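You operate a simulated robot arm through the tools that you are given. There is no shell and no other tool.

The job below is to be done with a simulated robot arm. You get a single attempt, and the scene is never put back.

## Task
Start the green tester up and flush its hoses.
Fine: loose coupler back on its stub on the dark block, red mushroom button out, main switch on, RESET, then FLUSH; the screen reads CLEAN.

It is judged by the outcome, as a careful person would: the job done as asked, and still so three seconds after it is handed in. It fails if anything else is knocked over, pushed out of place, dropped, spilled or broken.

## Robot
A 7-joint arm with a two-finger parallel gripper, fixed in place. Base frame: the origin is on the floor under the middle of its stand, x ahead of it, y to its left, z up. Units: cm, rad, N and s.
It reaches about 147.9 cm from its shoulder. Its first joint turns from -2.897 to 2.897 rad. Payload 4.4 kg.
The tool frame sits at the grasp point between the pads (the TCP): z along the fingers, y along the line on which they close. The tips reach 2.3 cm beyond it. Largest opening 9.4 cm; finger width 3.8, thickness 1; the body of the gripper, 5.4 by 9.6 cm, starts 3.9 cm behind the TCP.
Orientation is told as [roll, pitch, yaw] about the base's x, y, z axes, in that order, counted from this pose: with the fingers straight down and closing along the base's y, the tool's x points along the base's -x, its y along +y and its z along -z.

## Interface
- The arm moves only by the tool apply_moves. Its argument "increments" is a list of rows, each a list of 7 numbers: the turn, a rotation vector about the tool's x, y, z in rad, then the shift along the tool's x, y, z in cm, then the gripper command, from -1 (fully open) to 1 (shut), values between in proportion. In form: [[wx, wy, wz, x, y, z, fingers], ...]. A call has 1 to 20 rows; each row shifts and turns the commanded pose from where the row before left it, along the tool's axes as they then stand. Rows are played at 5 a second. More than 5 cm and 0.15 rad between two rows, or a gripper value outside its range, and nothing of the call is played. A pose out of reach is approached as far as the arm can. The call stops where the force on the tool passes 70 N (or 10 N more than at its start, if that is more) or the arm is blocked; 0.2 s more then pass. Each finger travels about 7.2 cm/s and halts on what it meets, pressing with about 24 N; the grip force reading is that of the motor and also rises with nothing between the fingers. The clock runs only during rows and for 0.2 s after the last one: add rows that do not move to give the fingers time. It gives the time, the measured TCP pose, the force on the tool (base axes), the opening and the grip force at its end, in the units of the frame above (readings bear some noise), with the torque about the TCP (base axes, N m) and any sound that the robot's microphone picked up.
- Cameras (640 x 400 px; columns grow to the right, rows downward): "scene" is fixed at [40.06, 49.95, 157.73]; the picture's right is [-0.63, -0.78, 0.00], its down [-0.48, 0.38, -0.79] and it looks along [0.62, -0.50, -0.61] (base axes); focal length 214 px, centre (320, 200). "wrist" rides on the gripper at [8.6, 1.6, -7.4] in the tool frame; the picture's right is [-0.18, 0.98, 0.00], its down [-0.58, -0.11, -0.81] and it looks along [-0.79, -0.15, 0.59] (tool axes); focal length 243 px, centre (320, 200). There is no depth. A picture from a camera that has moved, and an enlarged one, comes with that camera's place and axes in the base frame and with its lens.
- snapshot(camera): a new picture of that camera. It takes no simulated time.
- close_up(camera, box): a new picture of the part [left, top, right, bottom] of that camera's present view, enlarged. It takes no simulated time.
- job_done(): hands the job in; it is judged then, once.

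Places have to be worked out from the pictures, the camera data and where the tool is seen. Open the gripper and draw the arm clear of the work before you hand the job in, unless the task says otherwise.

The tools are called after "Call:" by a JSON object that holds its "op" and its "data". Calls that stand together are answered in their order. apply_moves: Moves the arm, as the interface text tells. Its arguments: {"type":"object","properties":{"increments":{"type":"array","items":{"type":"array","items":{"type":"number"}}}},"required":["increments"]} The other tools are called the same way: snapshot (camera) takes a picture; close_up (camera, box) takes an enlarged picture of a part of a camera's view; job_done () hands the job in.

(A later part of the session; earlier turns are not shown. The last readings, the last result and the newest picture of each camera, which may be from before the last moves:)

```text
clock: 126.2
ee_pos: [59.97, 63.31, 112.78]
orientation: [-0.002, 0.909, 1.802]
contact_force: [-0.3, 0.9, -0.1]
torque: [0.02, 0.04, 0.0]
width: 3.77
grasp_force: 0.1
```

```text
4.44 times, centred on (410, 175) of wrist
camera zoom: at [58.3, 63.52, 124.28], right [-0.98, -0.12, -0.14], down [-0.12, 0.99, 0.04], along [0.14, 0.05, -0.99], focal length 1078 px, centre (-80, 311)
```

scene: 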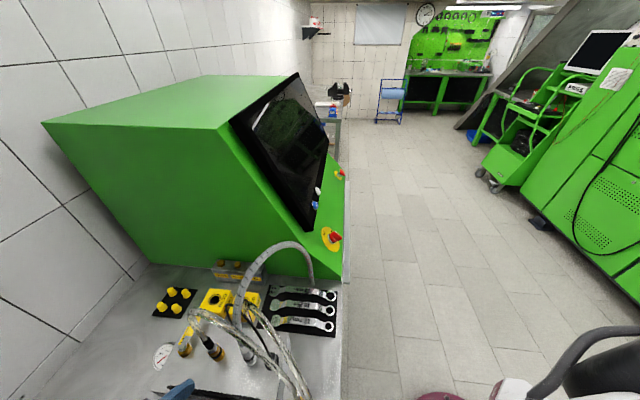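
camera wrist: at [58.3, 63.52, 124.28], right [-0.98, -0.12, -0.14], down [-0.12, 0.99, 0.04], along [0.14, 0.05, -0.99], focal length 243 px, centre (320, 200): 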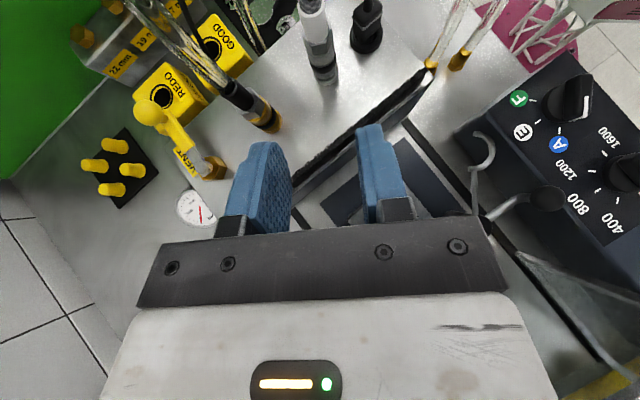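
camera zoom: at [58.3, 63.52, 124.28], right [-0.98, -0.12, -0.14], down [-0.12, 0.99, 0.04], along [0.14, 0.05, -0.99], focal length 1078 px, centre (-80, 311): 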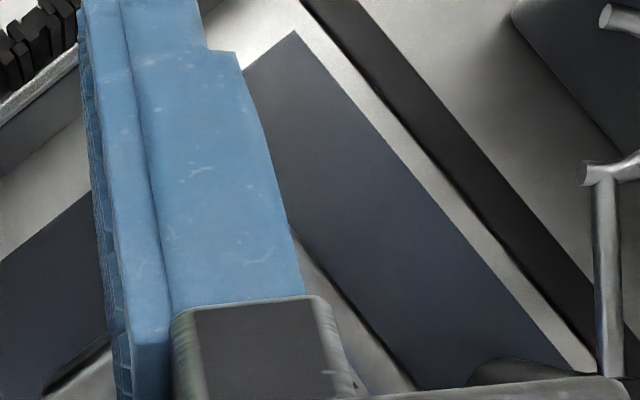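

The finger hides that spot. I'll rise and untilt to view the navy plate from above.

Call:
{"op": "apply_moves", "data": {"increments": [[0, -0.15, 0, 0, 0, 0, 0.2], [0, -0.15, 0, 0, 0, 0, 0.2], [0, 0, 0, 2.29, 0, -3.28, 0.2], [0, 0, 0, 2.29, 0, -3.28, 0.2], [0, 0, 0, 2.29, 0, -3.28, 0.2], [0, 0, 0, 2.29, 0, -3.28, 0.2], [0, -0.15, 0, 0, 0, 0, 0.2], [0, -0.15, 0, 0, 0, 0, 0.2], [0, -0.15, 0, 0, 0, 0, 0.2], [0, -0.15, 0, 0, 0, 0, 0.2], [0, 0, 0.15, 0, 0, 0, 0.2], [0, 0, 0.15, 0, 0, 0, 0.2], [0, 0, 0.15, 0, 0, 0, 0.2], [0, 0, 0.15, 0, 0, 0, 0.2], [0, 0, 0.15, 0, 0, 0, 0.2], [0, 0, 0.15, 0, 0, 0, 0.2], [0, 0, 0, 0, 0, 0, 0.2]]}}

Call:
{"op": "snapshot", "data": {"camera": "wrist"}}

```text
clock: 129.8
ee_pos: [59.93, 63.33, 128.89]
orientation: [-0.006, 0.008, 0.902]
contact_force: [-0.9, -0.3, 0.0]
torque: [-0.02, 0.01, 0.01]
width: 3.78
grasp_force: 0.0
```

```text
taken
camera wrist: at [53.34, 57.58, 136.39], right [-0.66, 0.75, -0.01], down [0.44, 0.4, 0.8], along [0.61, 0.52, -0.6], focal length 243 px, centre (320, 200)
```

wrist: 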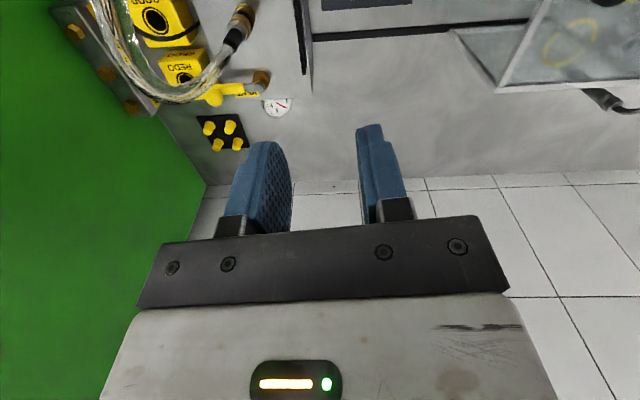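

I'll finish turning to yaw 0 and move back toward the robot for a look at the navy plate corner.

Call:
{"op": "apply_moves", "data": {"increments": [[0, 0, 0.15, 0, 0, 0, 0.2], [0, 0, 0.15, 0, 0, 0, 0.2], [0, 0, 0.15, 0, 0, 0, 0.2], [0, 0, 0.15, 0, 0, 0, 0.2], [0, 0, 0.15, 0, 0, 0, 0.2], [0, 0, 0.15, 0, 0, 0, 0.2], [0, 0, 0, 4.2, -0.6, 0, 0.2], [0, 0, 0, 4.2, -0.6, 0, 0.2], [0, 0, 0, 4.2, -0.6, 0, 0.2], [0, 0, 0, 4.2, -0.6, 0, 0.2], [0, 0, 0, 0, 0, 0, 0.2]]}}

Call:
{"op": "snapshot", "data": {"camera": "wrist"}}

Call:
{"op": "close_up", "data": {"camera": "wrist", "box": [260, 60, 400, 170]}}

```text
clock: 132.2
ee_pos: [43.08, 60.77, 128.7]
orientation: [-0.01, -0.001, 0.001]
contact_force: [0.4, 0.3, -0.5]
torque: [-0.03, 0.0, -0.01]
width: 3.74
grasp_force: 0.0
```

```text
taken
camera wrist: at [34.49, 62.48, 136.25], right [0.18, 0.98, -0.01], down [0.58, -0.1, 0.81], along [0.79, -0.15, -0.59], focal length 243 px, centre (320, 200)
```

wrist: 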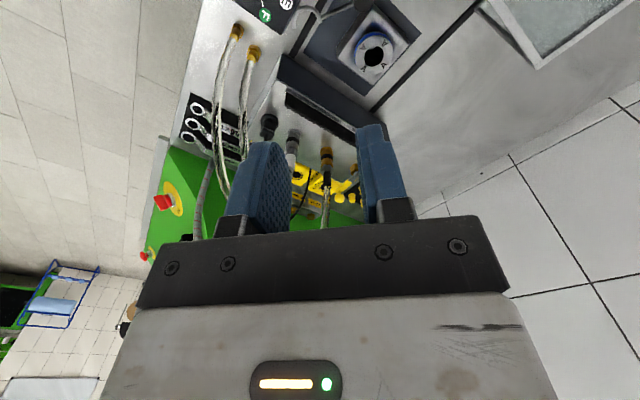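

```text
3.64 times, centred on (330, 115) of wrist
camera zoom: at [34.49, 62.48, 136.25], right [0.18, 0.98, -0.01], down [0.58, -0.1, 0.81], along [0.79, -0.15, -0.59], focal length 882 px, centre (284, 509)
```

zoom: 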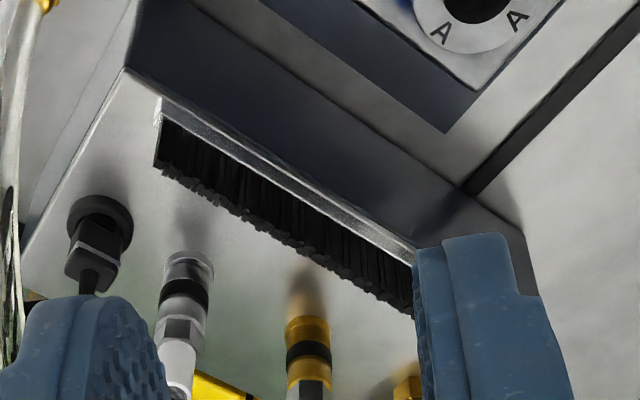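

Zooming on the plate corner where the steel coupler had stood.

Call:
{"op": "close_up", "data": {"camera": "wrist", "box": [270, 20, 390, 95]}}

Call:
{"op": "close_up", "data": {"camera": "wrist", "box": [270, 115, 350, 180]}}

```text
5.33 times, centred on (330, 58) of wrist
camera zoom: at [34.49, 62.48, 136.25], right [0.18, 0.98, -0.01], down [0.58, -0.1, 0.81], along [0.79, -0.15, -0.59], focal length 1294 px, centre (267, 960)
```

zoom: 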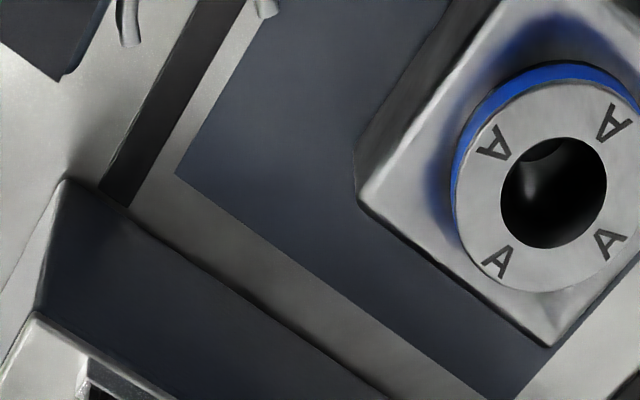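

```text
6.15 times, centred on (310, 148) of wrist
camera zoom: at [34.49, 62.48, 136.25], right [0.18, 0.98, -0.01], down [0.58, -0.1, 0.81], along [0.79, -0.15, -0.59], focal length 1493 px, centre (382, 523)
```

zoom: 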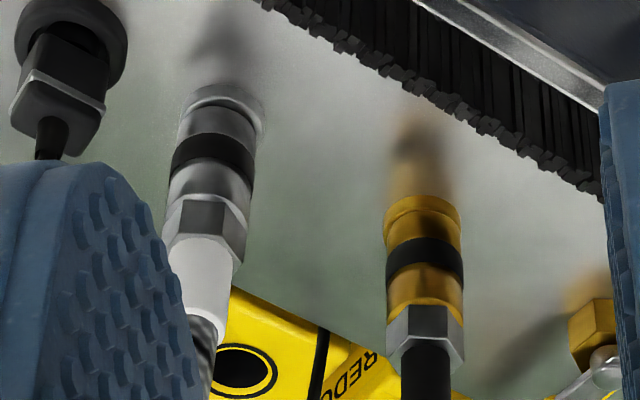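

The plate is bare there, so the steel coupler was indeed the loose one and it is now hard down on its stub. Next is the control panel, so I'll rise and move around to the front of the tester, turning to look at the panel.

Call:
{"op": "apply_moves", "data": {"increments": [[0, 0, 0, 0, 0, -3.8, 0.2], [0, 0, 0, 0, 0, -3.8, 0.2], [0, 0, 0, 0, 0, -3.8, 0.2], [0, 0, 0, -1.0, -3.9, 0, 0.2], [0, 0, 0, -1.0, -3.9, 0, 0.2], [0, 0, 0, -1.0, -3.9, 0, 0.2], [0, 0, 0, -1.0, -3.9, 0, 0.2], [0, 0, 0, -1.0, -3.9, 0, 0.2], [0, 0, 0, -1.0, -3.9, 0, 0.2], [0, 0, 0, -1.0, -3.9, 0, 0.2], [0, 0, 0, -1.0, -3.9, 0, 0.2], [0, 0, 0, -1.0, -3.9, 0, 0.2], [0, 0, 0, -1.0, -3.9, 0, 0.2], [0, 0, 0, -1.0, -3.9, 0, 0.2], [0, 0, 0, -1.0, -3.9, 0, 0.2], [0, 0, 0, 0, 0, 0, 0.2]]}}

Call:
{"op": "snapshot", "data": {"camera": "wrist"}}

Call:
{"op": "snapshot", "data": {"camera": "scene"}}

```text
clock: 135.6
ee_pos: [55.26, 14.23, 140.78]
orientation: [-0.012, -0.002, 0.004]
contact_force: [-0.2, 0.1, -0.3]
torque: [0.04, -0.03, 0.02]
width: 3.76
grasp_force: 0.0
```

```text
taken
camera wrist: at [46.71, 15.95, 148.19], right [0.18, 0.98, -0.01], down [0.58, -0.1, 0.81], along [0.79, -0.15, -0.59], focal length 243 px, centre (320, 200)
```

wrist: 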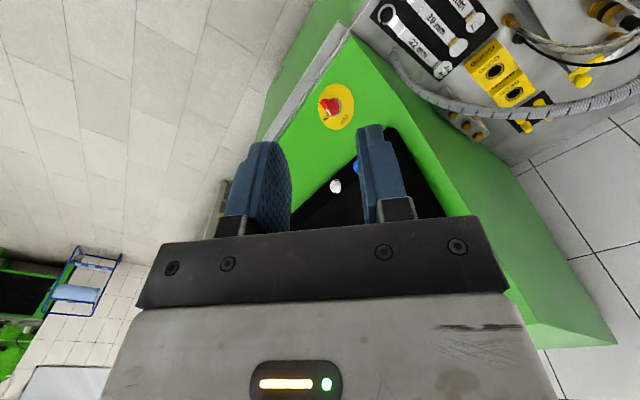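

```text
taken
```

scene: 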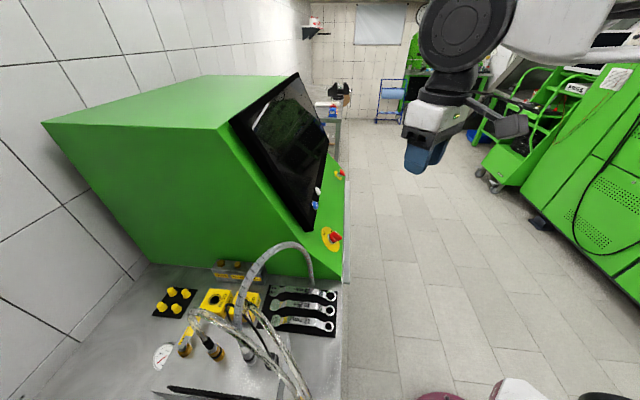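

The fixed camera now sees the bench unobstructed. I'll check both couplers and the panel from here.

Call:
{"op": "close_up", "data": {"camera": "scene", "box": [190, 310, 290, 380]}}

Call:
{"op": "close_up", "data": {"camera": "scene", "box": [290, 140, 370, 260]}}

Call:
{"op": "close_up", "data": {"camera": "scene", "box": [180, 310, 260, 360]}}

```text
5.71 times, centred on (240, 345) of scene
camera zoom: at [40.06, 49.95, 157.73], right [-0.63, -0.78, 0.0], down [-0.48, 0.38, -0.79], along [0.62, -0.5, -0.61], focal length 1226 px, centre (777, -629)
```

zoom: 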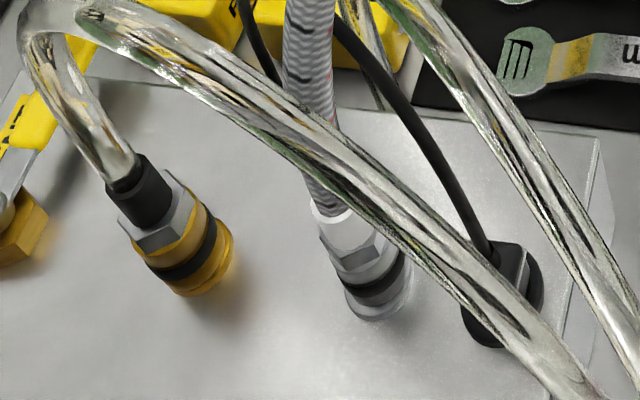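

```text
3.33 times, centred on (330, 200) of scene
camera zoom: at [40.06, 49.95, 157.73], right [-0.63, -0.78, 0.0], down [-0.48, 0.38, -0.79], along [0.62, -0.5, -0.61], focal length 715 px, centre (287, 200)
```

zoom: 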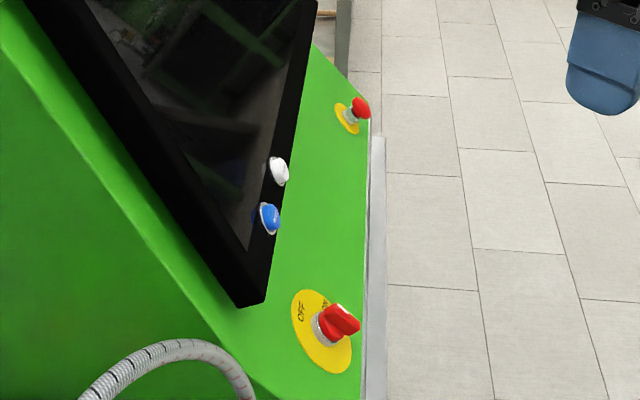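

```text
8.00 times, centred on (220, 335) of scene
camera zoom: at [40.06, 49.95, 157.73], right [-0.63, -0.78, 0.0], down [-0.48, 0.38, -0.79], along [0.62, -0.5, -0.61], focal length 1716 px, centre (1120, -880)
```

zoom: 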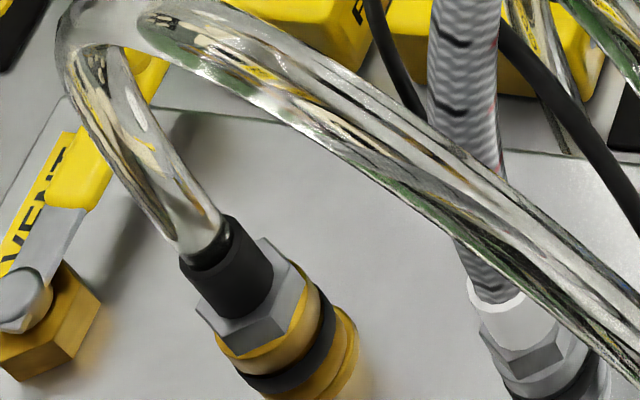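

Both couplers are in place. Now I'll move the camera in front of the control panel: main switch near (79, 13.5, 98.6), blue near (84.3, 16.5, 113), white near (89, 11.3, 113.5).

Call:
{"op": "apply_moves", "data": {"increments": [[0, 0, 0, -1.71, -3, 2.57, 0.2], [0, 0, 0, -1.71, -3, 2.57, 0.2], [0, 0, 0, -1.71, -3, 2.57, 0.2], [0, 0, 0, -1.71, -3, 2.57, 0.2], [0, 0, 0, -1.71, -3, 2.57, 0.2], [0, 0, 0, -1.71, -3, 2.57, 0.2], [0, 0, 0, -1.71, -3, 2.57, 0.2], [0, 0, -0.131, 0, 0, 0, 0.2], [0, 0, -0.131, 0, 0, 0, 0.2], [0, 0, -0.131, 0, 0, 0, 0.2], [0, 0, -0.131, 0, 0, 0, 0.2], [0, 0, -0.131, 0, 0, 0, 0.2], [0, 0, -0.131, 0, 0, 0, 0.2], [0, 0, 0, 0, 0, 0, 0.2]]}}

Call:
{"op": "snapshot", "data": {"camera": "wrist"}}

Call:
{"op": "snapshot", "data": {"camera": "scene"}}

```text
clock: 138.6
ee_pos: [67.3, -6.96, 122.91]
orientation: [-0.009, 0.006, 0.792]
contact_force: [0.2, 0.1, 0.0]
torque: [0.0, -0.01, -0.03]
width: 3.77
grasp_force: 0.1
```

```text
taken
camera wrist: at [60.18, -11.89, 130.49], right [-0.57, 0.82, -0.01], down [0.48, 0.35, 0.8], along [0.66, 0.45, -0.59], focal length 243 px, centre (320, 200)
```

wrist: 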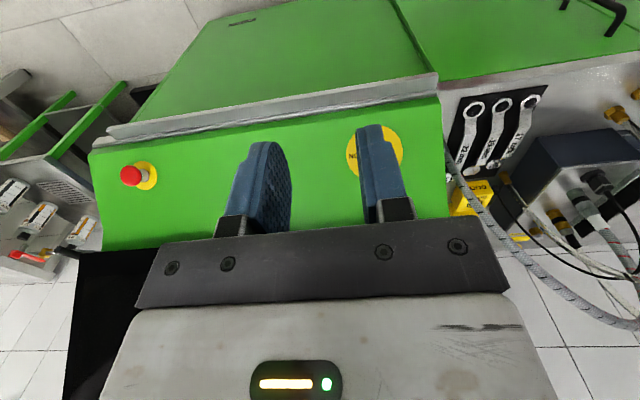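

```text
taken
```

scene: 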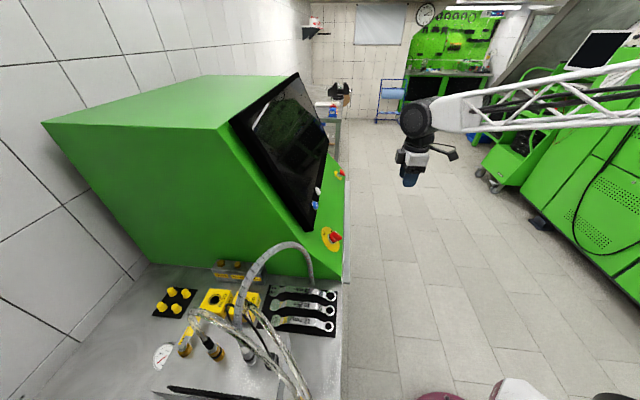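

The green panel with the red mushroom (left) and main switch (behind the right finger) is in view. I'll zoom in on the mushroom and the switch.

Call:
{"op": "close_up", "data": {"camera": "wrist", "box": [100, 140, 180, 210]}}

Call:
{"op": "close_up", "data": {"camera": "wrist", "box": [330, 110, 420, 190]}}

Call:
{"op": "close_up", "data": {"camera": "scene", "box": [320, 160, 360, 190]}}

Call:
{"op": "close_up", "data": {"camera": "scene", "box": [310, 215, 360, 260]}}

```text
5.71 times, centred on (140, 175) of wrist
camera zoom: at [60.18, -11.89, 130.49], right [-0.57, 0.82, -0.01], down [0.48, 0.35, 0.8], along [0.66, 0.45, -0.59], focal length 1386 px, centre (1349, 343)
```

zoom: 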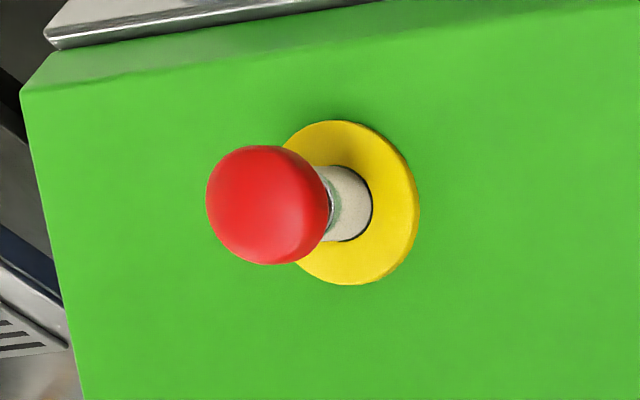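

```text
5.00 times, centred on (375, 150) of wrist
camera zoom: at [60.18, -11.89, 130.49], right [-0.57, 0.82, -0.01], down [0.48, 0.35, 0.8], along [0.66, 0.45, -0.59], focal length 1213 px, centre (45, 450)
```

zoom: 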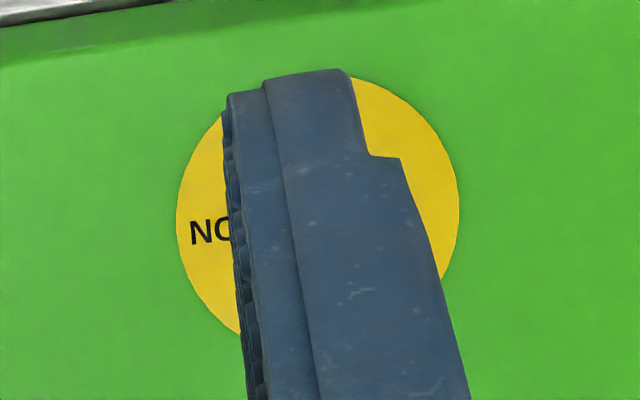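

```text
13.33 times, centred on (340, 175) of scene
camera zoom: at [40.06, 49.95, 157.73], right [-0.63, -0.78, 0.0], down [-0.48, 0.38, -0.79], along [0.62, -0.5, -0.61], focal length 2860 px, centre (53, 533)
```

zoom: 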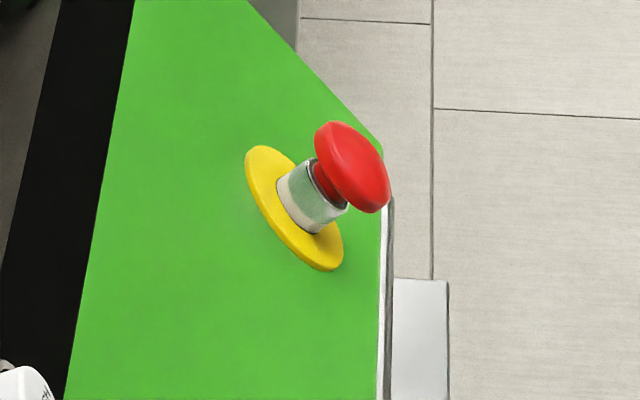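

```text
8.89 times, centred on (335, 238) of scene
camera zoom: at [40.06, 49.95, 157.73], right [-0.63, -0.78, 0.0], down [-0.48, 0.38, -0.79], along [0.62, -0.5, -0.61], focal length 1906 px, centre (187, -133)
```

zoom: 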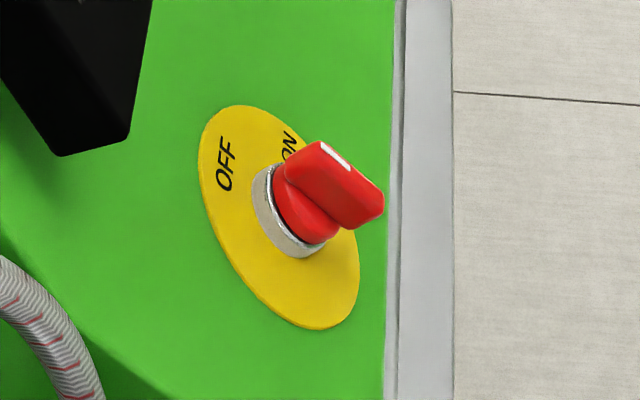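

The mushroom shows some red neck; the switch face is hidden by a finger. I'll open the gripper and shift sideways to see the main switch frontally.

Call:
{"op": "apply_moves", "data": {"increments": [[0, 0, 0, 0, 3.4, 0, -1], [0, 0, 0, 0, 3.4, 0, -1], [0, 0, 0, 0, 3.2, 0, -1], [0, 0, 0, 0, 0, 0, -1]]}}

Call:
{"op": "snapshot", "data": {"camera": "wrist"}}

Call:
{"op": "close_up", "data": {"camera": "wrist", "box": [270, 90, 390, 190]}}

```text
clock: 139.6
ee_pos: [60.16, 0.04, 122.92]
orientation: [-0.01, 0.006, 0.79]
contact_force: [-0.1, -0.4, 0.0]
torque: [0.0, 0.0, 0.02]
width: 9.4
grasp_force: 0.0
```

```text
taken
camera wrist: at [53.08, -4.81, 130.42], right [-0.57, 0.82, -0.01], down [0.48, 0.34, 0.8], along [0.66, 0.45, -0.59], focal length 243 px, centre (320, 200)
```

wrist: 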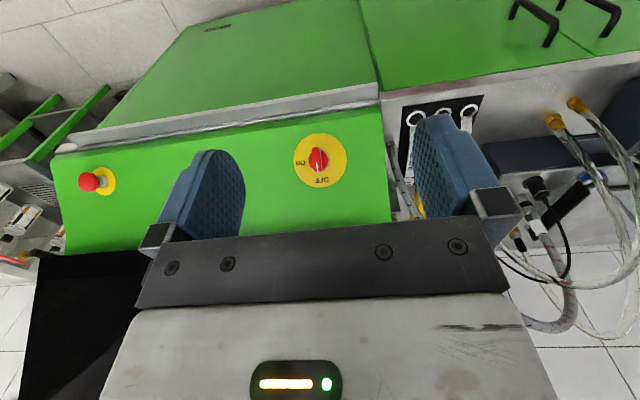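

```text
4.00 times, centred on (330, 140) of wrist
camera zoom: at [53.08, -4.81, 130.42], right [-0.57, 0.82, -0.01], down [0.48, 0.34, 0.8], along [0.66, 0.45, -0.59], focal length 970 px, centre (280, 440)
```

zoom: 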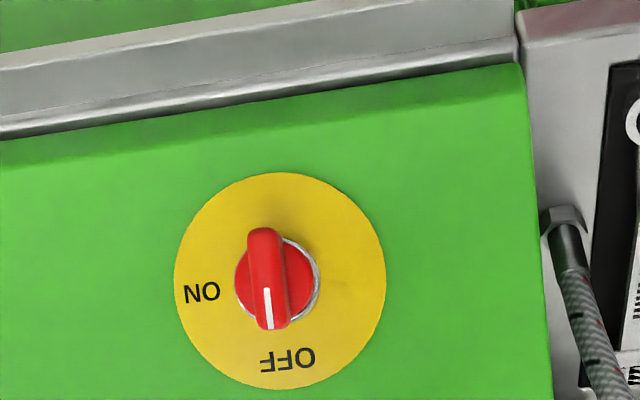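

The switch pointer is at OFF (top of disc), with ON 90° clockwise. The panel is sloped about 45°, normal (−0.5, −0.5, 0.71), and the switch disc is at (79.6, 13.1, 97.8). The mushroom is at about (112.4, −20.9, 96.8). I'll go to the mushroom first, tilting the tool square to the panel.

Call:
{"op": "apply_moves", "data": {"increments": [[0, -0.131, 0, 0, 0, 0, -1], [0, -0.131, 0, 0, 0, 0, -1], [0, -0.131, 0, 0, 0, 0, -1], [0, -0.131, 0, 0, 0, 0, -1], [0, -0.131, 0, 0, 0, 0, -1], [0, -0.131, 0, 0, 0, 0, -1], [0, 0, 0, 0.229, -4.317, 1.3, -1], [0, 0, 0, 0.229, -4.317, 1.3, -1], [0, 0, 0, 0.229, -4.317, 1.3, -1], [0, 0, 0, 0.229, -4.317, 1.3, -1], [0, 0, 0, 0.229, -4.317, 1.3, -1], [0, 0, 0, 0.229, -4.317, 1.3, -1], [0, 0, 0, 0.229, -4.317, 1.3, -1], [0, 0, 0, 0, 0, 0, -1]]}}

Call:
{"op": "snapshot", "data": {"camera": "wrist"}}

Call:
{"op": "snapshot", "data": {"camera": "scene"}}

```text
clock: 142.6
ee_pos: [85.72, -17.49, 115.58]
orientation: [-0.011, -0.781, 0.797]
contact_force: [-0.7, -1.4, -0.5]
torque: [-0.02, 0.02, 0.0]
width: 9.38
grasp_force: 0.0
```

```text
taken
camera wrist: at [76.56, -24.45, 114.87], right [-0.61, 0.79, 0.12], down [-0.04, -0.18, 0.98], along [0.79, 0.59, 0.14], focal length 243 px, centre (320, 200)
```

wrist: 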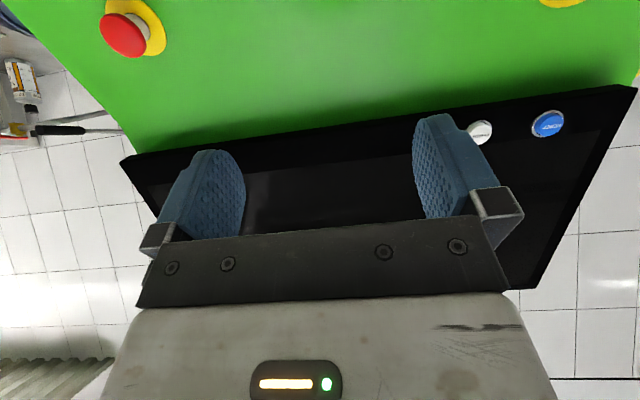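

```text
taken
```

scene: 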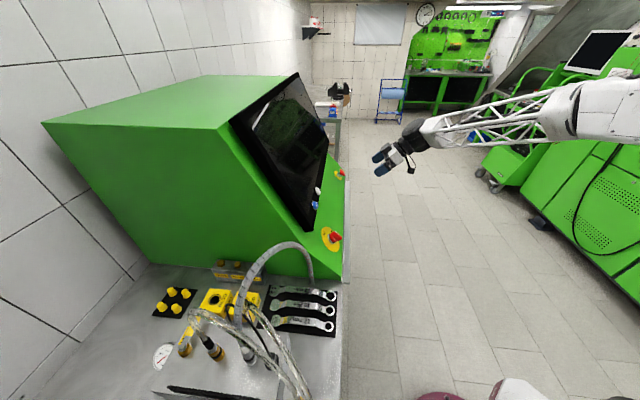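

Zooming on the buttons to read their labels and on the mushroom.

Call:
{"op": "close_up", "data": {"camera": "wrist", "box": [450, 90, 590, 160]}}

Call:
{"op": "close_up", "data": {"camera": "wrist", "box": [80, 0, 200, 80]}}

```text
4.57 times, centred on (520, 125) of wrist
camera zoom: at [76.56, -24.45, 114.87], right [-0.61, 0.79, 0.12], down [-0.04, -0.18, 0.98], along [0.79, 0.59, 0.14], focal length 1109 px, centre (-594, 543)
```

zoom: 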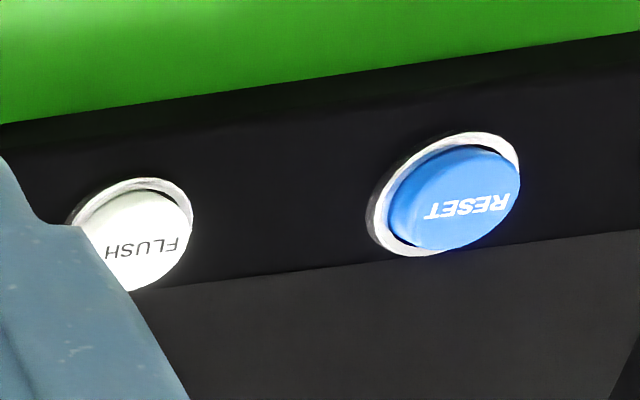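

```text
5.00 times, centred on (140, 40) of wrist
camera zoom: at [76.56, -24.45, 114.87], right [-0.61, 0.79, 0.12], down [-0.04, -0.18, 0.98], along [0.79, 0.59, 0.14], focal length 1213 px, centre (1220, 1000)
```

zoom: 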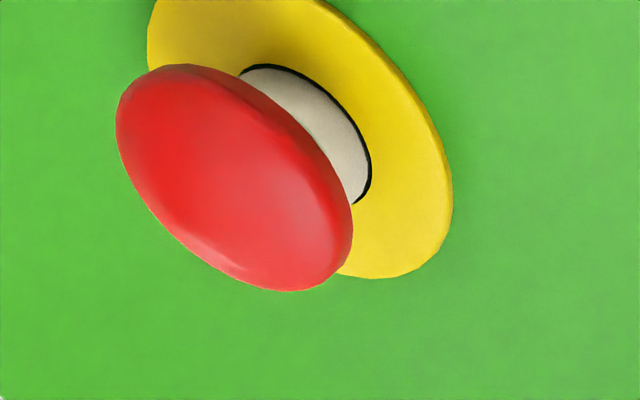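

Blue is RESET and white is FLUSH. The mushroom cap centre is at about (110.7, −22.3, 98.9). I'll move to 10 cm in front of it along the panel normal.

Call:
{"op": "apply_moves", "data": {"increments": [[0, 0, 0, 0.297, -3.537, 1.953, -0.3], [0, 0, 0, 0.297, -3.537, 1.953, -0.3], [0, 0, 0, 0.297, -3.537, 1.953, -0.3], [0, 0, 0, 0.297, -3.537, 1.953, -0.3], [0, 0, 0, 0.297, -3.537, 1.953, -0.3], [0, 0, 0, 0.297, -3.537, 1.953, -0.3], [0, 0, 0, 0, 0, 0, -0.3]]}}

Call:
{"op": "snapshot", "data": {"camera": "wrist"}}

Call:
{"op": "close_up", "data": {"camera": "scene", "box": [320, 130, 400, 200]}}

```text
clock: 144.2
ee_pos: [105.53, -27.62, 106.16]
orientation: [-0.014, -0.781, 0.798]
contact_force: [0.5, -0.9, 0.3]
torque: [0.01, 0.0, -0.05]
width: 6.11
grasp_force: 0.1
```

```text
taken
camera wrist: at [96.56, -34.45, 105.4], right [-0.61, 0.79, 0.12], down [-0.04, -0.18, 0.98], along [0.79, 0.59, 0.14], focal length 243 px, centre (320, 200)
```

wrist: 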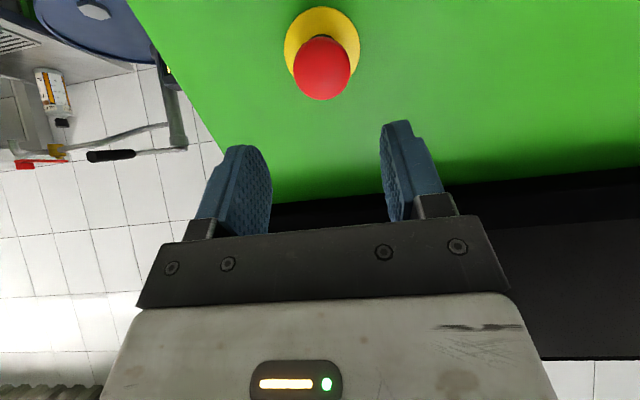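

```text
5.71 times, centred on (360, 165) of scene
camera zoom: at [40.06, 49.95, 157.73], right [-0.63, -0.78, 0.0], down [-0.48, 0.38, -0.79], along [0.62, -0.5, -0.61], focal length 1226 px, centre (91, 400)
```

zoom: 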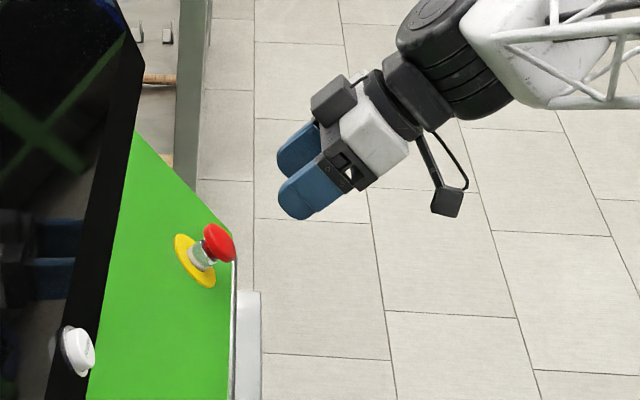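

The mushroom is centred ahead. I'll move 5 cm closer and refine.

Call:
{"op": "apply_moves", "data": {"increments": [[0, 0, 0, 0, 0.1, 2.5, -0.3], [0, 0, 0, 0, 0.1, 2.5, -0.3], [0, 0, 0, 0, 0, 0, -0.3]]}}

Call:
{"op": "snapshot", "data": {"camera": "wrist"}}

Call:
{"op": "close_up", "data": {"camera": "scene", "box": [320, 150, 370, 195]}}

```text
clock: 145.0
ee_pos: [107.96, -24.86, 102.65]
orientation: [-0.012, -0.781, 0.798]
contact_force: [0.2, -0.4, -0.4]
torque: [0.0, 0.03, 0.01]
width: 6.13
grasp_force: 0.1
```

```text
taken
camera wrist: at [98.88, -31.85, 101.88], right [-0.61, 0.79, 0.12], down [-0.04, -0.18, 0.98], along [0.79, 0.59, 0.14], focal length 243 px, centre (320, 200)
```

wrist: 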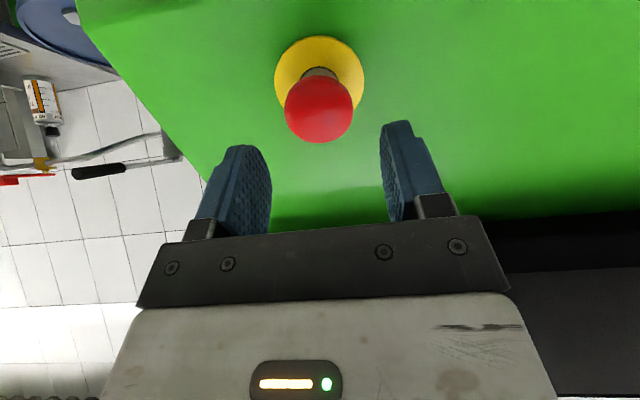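

```text
8.89 times, centred on (345, 172) of scene
camera zoom: at [40.06, 49.95, 157.73], right [-0.63, -0.78, 0.0], down [-0.48, 0.38, -0.79], along [0.62, -0.5, -0.61], focal length 1906 px, centre (98, 444)
```

zoom: 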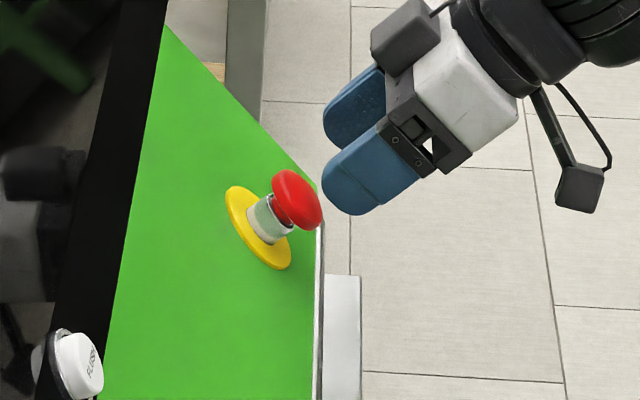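

The cap centre is 6.6 cm ahead and well aligned. I'll advance 6.3 cm to straddle it.

Call:
{"op": "apply_moves", "data": {"increments": [[0, 0, 0, -0.06, -0.05, 2.2, -0.3], [0, 0, 0, -0.06, -0.05, 2.1, -0.3], [0, 0, 0, 0, 0, 1.0, -0.3], [0, 0, 0, 0, 0, 1.0, -0.3], [0, 0, 0, 0, 0, 0, -0.3]]}}

Call:
{"op": "snapshot", "data": {"camera": "wrist"}}

Call:
{"op": "close_up", "data": {"camera": "scene", "box": [320, 150, 370, 195]}}

```text
clock: 146.2
ee_pos: [111.12, -22.0, 98.38]
orientation: [-0.014, -0.781, 0.799]
contact_force: [-15.4, -11.9, 8.4]
torque: [0.33, 0.06, 0.82]
width: 6.23
grasp_force: 1.9
```

```text
taken
camera wrist: at [102.01, -28.97, 97.55], right [-0.61, 0.79, 0.12], down [-0.04, -0.18, 0.98], along [0.79, 0.59, 0.14], focal length 243 px, centre (320, 200)
```

wrist: 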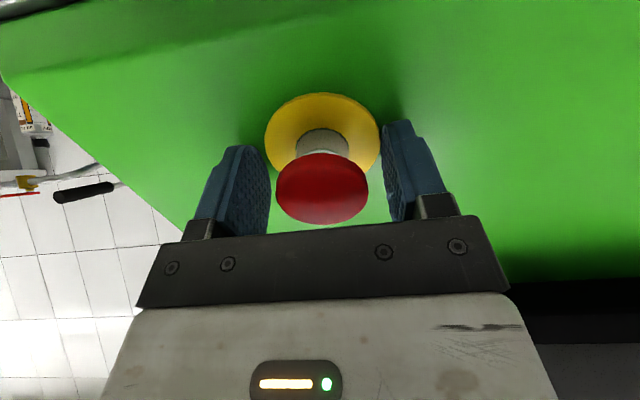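

```text
8.89 times, centred on (345, 172) of scene
camera zoom: at [40.06, 49.95, 157.73], right [-0.63, -0.78, 0.0], down [-0.48, 0.38, -0.79], along [0.62, -0.5, -0.61], focal length 1906 px, centre (98, 444)
```

zoom: 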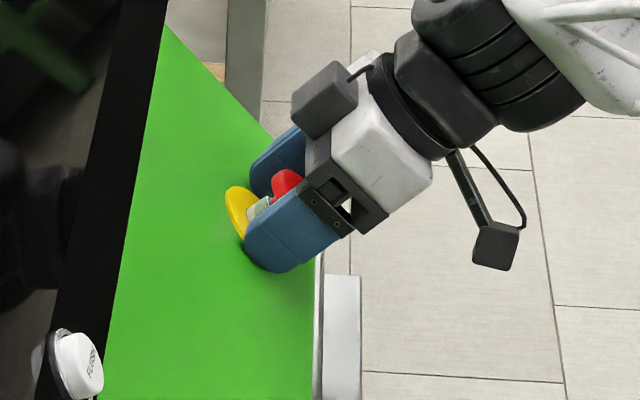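

The finger tips just touched the panel (about 20 N), so the cap sits lower than I estimated. I'll back off 0.7 cm.

Call:
{"op": "apply_moves", "data": {"increments": [[0, 0, 0, 0, 0, -0.7, -0.3], [0, 0, 0, 0, 0, 0, -0.3]]}}

Call:
{"op": "close_up", "data": {"camera": "wrist", "box": [220, 60, 420, 240]}}

Call:
{"op": "close_up", "data": {"camera": "scene", "box": [320, 150, 370, 195]}}

```text
clock: 146.8
ee_pos: [110.77, -22.05, 98.69]
orientation: [-0.012, -0.78, 0.799]
contact_force: [-0.2, 0.0, -0.9]
torque: [-0.01, -0.02, 0.02]
width: 6.1
grasp_force: 0.1
```

```text
2.22 times, centred on (320, 150) of wrist
camera zoom: at [101.68, -29.15, 97.93], right [-0.61, 0.79, 0.12], down [-0.04, -0.18, 0.98], along [0.79, 0.59, 0.14], focal length 539 px, centre (320, 311)
```

zoom: 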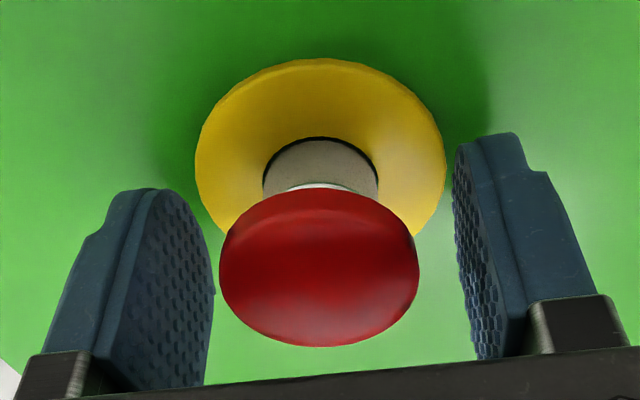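

```text
8.89 times, centred on (345, 172) of scene
camera zoom: at [40.06, 49.95, 157.73], right [-0.63, -0.78, 0.0], down [-0.48, 0.38, -0.79], along [0.62, -0.5, -0.61], focal length 1906 px, centre (98, 444)
```

zoom: 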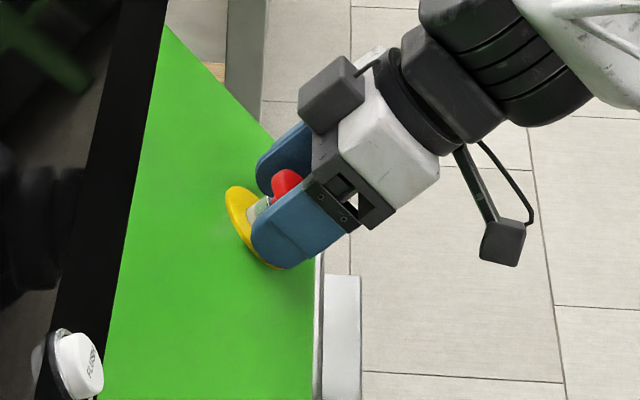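

The cap is between the pads at the TCP. I'll close on it and pull gently outward.

Call:
{"op": "apply_moves", "data": {"increments": [[0, 0, 0, 0, 0, 0, 0.3], [0, 0, 0, 0, 0, 0, 1], [0, 0, 0, 0, 0, 0, 1], [0, 0, 0, 0, 0, 0, 1]]}}

Call:
{"op": "close_up", "data": {"camera": "wrist", "box": [220, 60, 420, 240]}}

```text
clock: 147.8
ee_pos: [110.72, -22.11, 98.63]
orientation: [-0.011, -0.781, 0.8]
contact_force: [-9.8, 7.9, -1.2]
torque: [0.02, 0.01, -0.01]
width: 3.93
grasp_force: 45.0
```

```text
2.22 times, centred on (320, 150) of wrist
camera zoom: at [101.66, -29.15, 97.93], right [-0.61, 0.79, 0.12], down [-0.04, -0.18, 0.98], along [0.79, 0.59, 0.14], focal length 539 px, centre (320, 311)
```

zoom: 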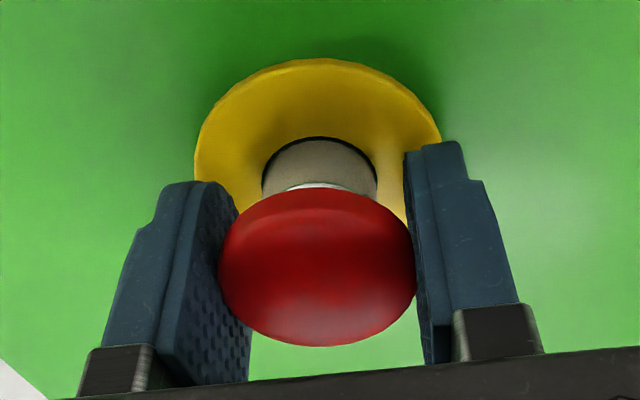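

Gripped, with a side load of about 12 N; I'll recentre 0.1 cm and then pull outward in small steps.

Call:
{"op": "apply_moves", "data": {"increments": [[0, 0, 0, 0, 0.1, 0, 1], [0, 0, 0, 0, 0, -0.15, 1], [0, 0, 0, 0, 0, -0.15, 1], [0, 0, 0, 0, 0, 0, 1]]}}

Call:
{"op": "apply_moves", "data": {"increments": [[0, 0, 0, 0, 0, -0.2, 1], [0, 0, 0, 0, 0, -0.2, 1], [0, 0, 0, 0, 0, 0, 1]]}}

Call:
{"op": "close_up", "data": {"camera": "wrist", "box": [220, 60, 420, 240]}}

```text
clock: 148.8
ee_pos: [110.61, -22.42, 98.84]
orientation: [-0.013, -0.779, 0.798]
contact_force: [6.7, -8.9, -4.4]
torque: [-0.01, -0.07, 0.0]
width: 3.93
grasp_force: 45.2
```

```text
clock: 149.6
ee_pos: [110.38, -22.5, 99.22]
orientation: [-0.011, -0.782, 0.798]
contact_force: [-1.6, -13.4, -6.5]
torque: [-0.01, -0.05, 0.02]
width: 3.94
grasp_force: 44.9
```

```text
2.22 times, centred on (320, 150) of wrist
camera zoom: at [101.3, -29.49, 98.41], right [-0.61, 0.79, 0.12], down [-0.04, -0.18, 0.98], along [0.79, 0.59, 0.14], focal length 539 px, centre (320, 311)
```

zoom: 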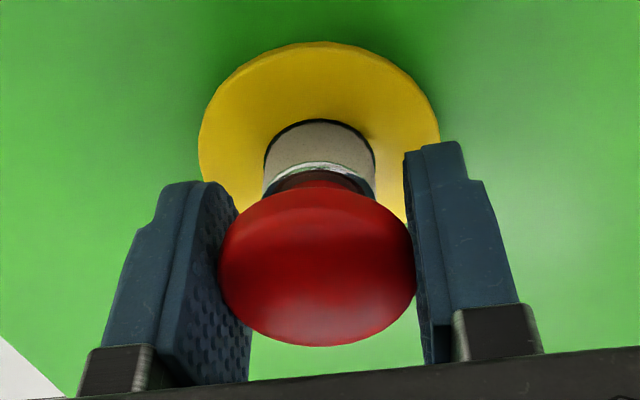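

The cap is coming out—more of the neck and the silver ring show now. I'll pull a little further to be sure it's fully out.

Call:
{"op": "apply_moves", "data": {"increments": [[0, 0, 0, -0.08, -0.05, -0.15, 1], [0, 0, 0, -0.08, -0.05, -0.15, 1], [0, 0, 0, 0, 0, 0, 1]]}}

Call:
{"op": "close_up", "data": {"camera": "wrist", "box": [220, 60, 420, 240]}}

```text
clock: 150.4
ee_pos: [110.35, -22.57, 99.33]
orientation: [-0.008, -0.778, 0.796]
contact_force: [-24.4, -11.6, -19.1]
torque: [-0.02, 0.04, 0.01]
width: 3.95
grasp_force: 44.2
```

```text
2.22 times, centred on (320, 150) of wrist
camera zoom: at [101.23, -29.58, 98.54], right [-0.61, 0.79, 0.12], down [-0.03, -0.18, 0.98], along [0.79, 0.59, 0.14], focal length 539 px, centre (320, 311)
```

zoom: 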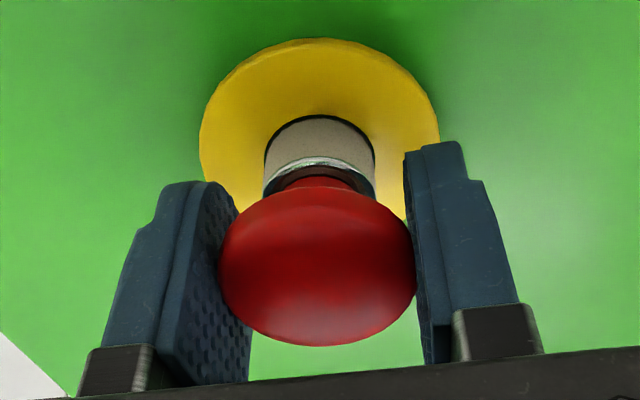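

The sideways load grew (I corrected the wrong way). I'll relieve it by shifting back +0.28 in tool x.

Call:
{"op": "apply_moves", "data": {"increments": [[0, 0, 0, 0.14, 0, 0, 1], [0, 0, 0, 0.12, 0, 0, 1], [0, 0, 0, 0, 0, 0, 1]]}}

```text
clock: 151.2
ee_pos: [110.27, -22.72, 99.51]
orientation: [-0.012, -0.78, 0.799]
contact_force: [-17.4, 3.5, -15.8]
torque: [-0.03, -0.05, 0.06]
width: 3.97
grasp_force: 45.1
```

I'll open the gripper and see whether the cap stays out.

Call:
{"op": "apply_moves", "data": {"increments": [[0, 0, 0, 0, 0, 0, 0.1], [0, 0, 0, 0, 0, 0, -0.3], [0, 0, 0, 0, 0, 0, -0.3]]}}

Call:
{"op": "close_up", "data": {"camera": "wrist", "box": [220, 60, 420, 240]}}

Call:
{"op": "close_up", "data": {"camera": "scene", "box": [320, 150, 370, 195]}}

```text
clock: 152.0
ee_pos: [110.31, -22.79, 99.35]
orientation: [-0.014, -0.781, 0.8]
contact_force: [0.4, 0.3, -0.5]
torque: [0.0, 0.0, -0.03]
width: 6.14
grasp_force: 0.1
```

```text
2.22 times, centred on (320, 150) of wrist
camera zoom: at [101.2, -29.68, 98.61], right [-0.61, 0.79, 0.12], down [-0.04, -0.18, 0.98], along [0.79, 0.59, 0.14], focal length 539 px, centre (320, 311)
```

zoom: 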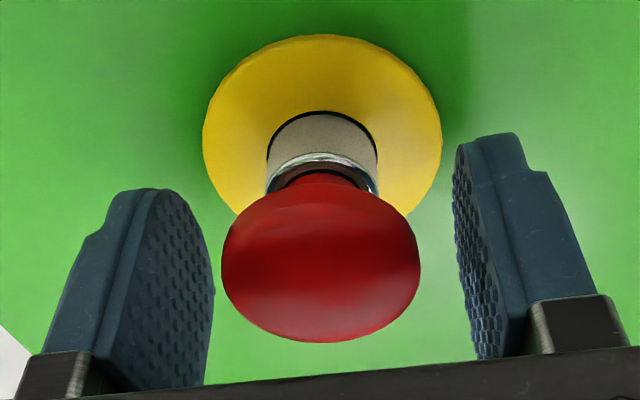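

```text
8.89 times, centred on (345, 172) of scene
camera zoom: at [40.06, 49.95, 157.73], right [-0.63, -0.78, 0.0], down [-0.48, 0.38, -0.79], along [0.62, -0.5, -0.61], focal length 1906 px, centre (98, 444)
```

zoom: 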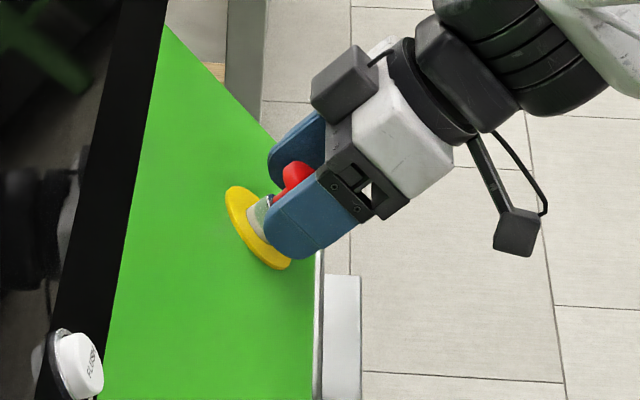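

The cap stays out after release. I'll back straight off along the normal and check it.

Call:
{"op": "apply_moves", "data": {"increments": [[0, 0, 0, 0, 0, -2, -0.4], [0, 0, 0, 0, 0, -3, -0.4], [0, 0, 0, 0, 0, -4, -0.4], [0, 0, 0, 0, 0, -4, -0.4], [0, 0, 0, 0, 0, 0, -0.4]]}}

Call:
{"op": "close_up", "data": {"camera": "scene", "box": [320, 160, 360, 190]}}

Call:
{"op": "snapshot", "data": {"camera": "wrist"}}

```text
clock: 153.2
ee_pos: [103.67, -29.2, 108.68]
orientation: [-0.012, -0.779, 0.798]
contact_force: [-0.5, -0.2, -0.8]
torque: [-0.02, 0.0, 0.03]
width: 6.61
grasp_force: 0.1
```

```text
13.33 times, centred on (340, 175) of scene
camera zoom: at [40.06, 49.95, 157.73], right [-0.63, -0.78, 0.0], down [-0.48, 0.38, -0.79], along [0.62, -0.5, -0.61], focal length 2860 px, centre (53, 533)
```

zoom: 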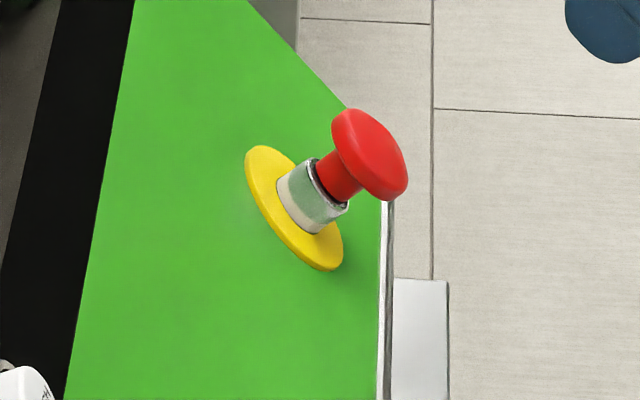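

```text
taken
camera wrist: at [94.64, -36.19, 107.84], right [-0.61, 0.79, 0.12], down [-0.04, -0.18, 0.98], along [0.79, 0.59, 0.14], focal length 243 px, centre (320, 200)
```

wrist: 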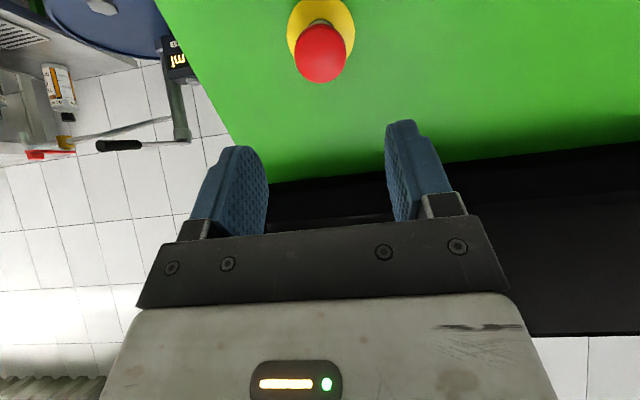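

The mushroom is clearly out. Next, the main switch: I'll travel along the panel to about 14 cm in front of its disc.

Call:
{"op": "apply_moves", "data": {"increments": [[0, 0, 0, -0.167, 4.264, 0.0, -0.3], [0, 0, 0, -0.167, 4.264, 0.0, -0.3], [0, 0, 0, -0.167, 4.264, 0.0, -0.3], [0, 0, 0, -0.167, 4.264, 0.0, -0.3], [0, 0, 0, -0.167, 4.264, 0.0, -0.3], [0, 0, 0, -0.167, 4.264, 0.0, -0.3], [0, 0, 0, -0.167, 4.264, 0.0, -0.3], [0, 0, 0, -0.167, 4.264, 0.0, -0.3], [0, 0, 0, -0.167, 4.264, 0.0, -0.3], [0, 0, 0, -0.167, 4.264, 0.0, -0.3], [0, 0, 0, -0.167, 4.264, 0.0, -0.3], [0, 0, 0, 0, 0, 0, -0.3]]}}

Call:
{"op": "snapshot", "data": {"camera": "wrist"}}

Call:
{"op": "close_up", "data": {"camera": "wrist", "box": [260, 0, 400, 100]}}

```text
clock: 155.8
ee_pos: [71.34, 4.78, 109.42]
orientation: [-0.012, -0.778, 0.798]
contact_force: [-0.3, -0.5, -0.1]
torque: [0.0, 0.02, 0.01]
width: 6.1
grasp_force: 0.0
```

```text
taken
camera wrist: at [62.29, -2.18, 108.67], right [-0.61, 0.79, 0.12], down [-0.04, -0.18, 0.98], along [0.79, 0.59, 0.14], focal length 243 px, centre (320, 200)
```

wrist: 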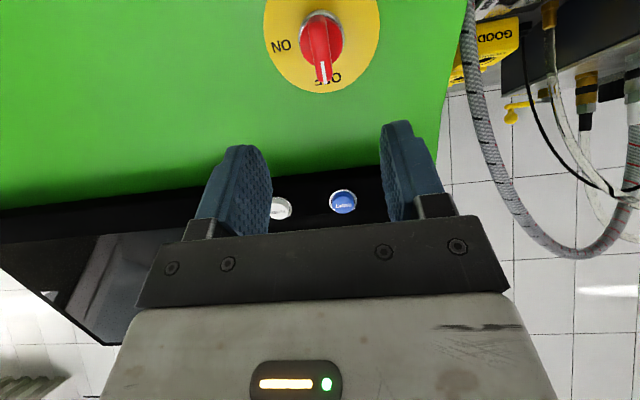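

```text
4.00 times, centred on (330, 50) of wrist
camera zoom: at [62.29, -2.18, 108.67], right [-0.61, 0.79, 0.12], down [-0.04, -0.18, 0.98], along [0.79, 0.59, 0.14], focal length 970 px, centre (280, 800)
```

zoom: 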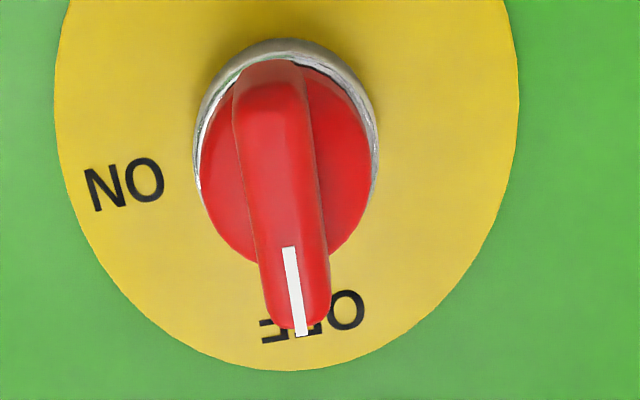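

The pointer is on OFF and the blade is lined up with the tool axis. I'll close in 6 cm and refine by parallax.

Call:
{"op": "apply_moves", "data": {"increments": [[0, 0, 0, 0, 0, 3, -0.1], [0, 0, 0, 0, 0, 3, -0.1], [0, 0, 0, 0, 0, 0, -0.1]]}}

Call:
{"op": "snapshot", "data": {"camera": "wrist"}}

Call:
{"op": "close_up", "data": {"camera": "wrist", "box": [250, 40, 390, 140]}}

```text
clock: 156.6
ee_pos: [74.41, 7.67, 105.23]
orientation: [-0.013, -0.78, 0.797]
contact_force: [-1.3, -0.6, 0.3]
torque: [0.01, 0.02, 0.01]
width: 5.16
grasp_force: 0.0
```

```text
taken
camera wrist: at [65.34, 0.8, 104.52], right [-0.61, 0.79, 0.12], down [-0.04, -0.18, 0.98], along [0.79, 0.59, 0.14], focal length 243 px, centre (320, 200)
```

wrist: 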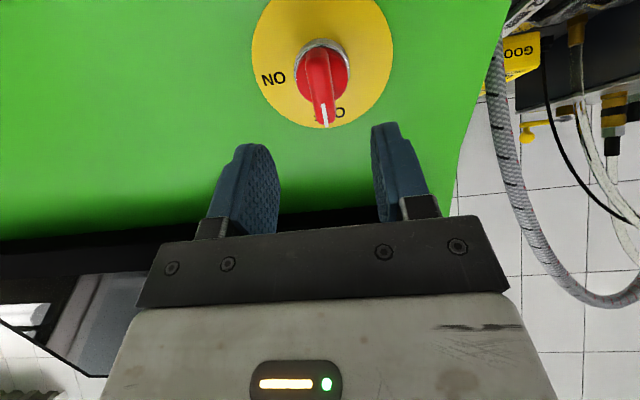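

```text
4.00 times, centred on (320, 90) of wrist
camera zoom: at [65.34, 0.8, 104.52], right [-0.61, 0.79, 0.12], down [-0.04, -0.18, 0.98], along [0.79, 0.59, 0.14], focal length 970 px, centre (320, 640)
```

zoom: 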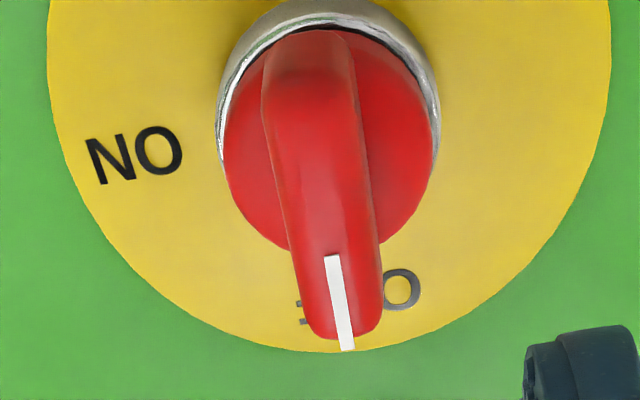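

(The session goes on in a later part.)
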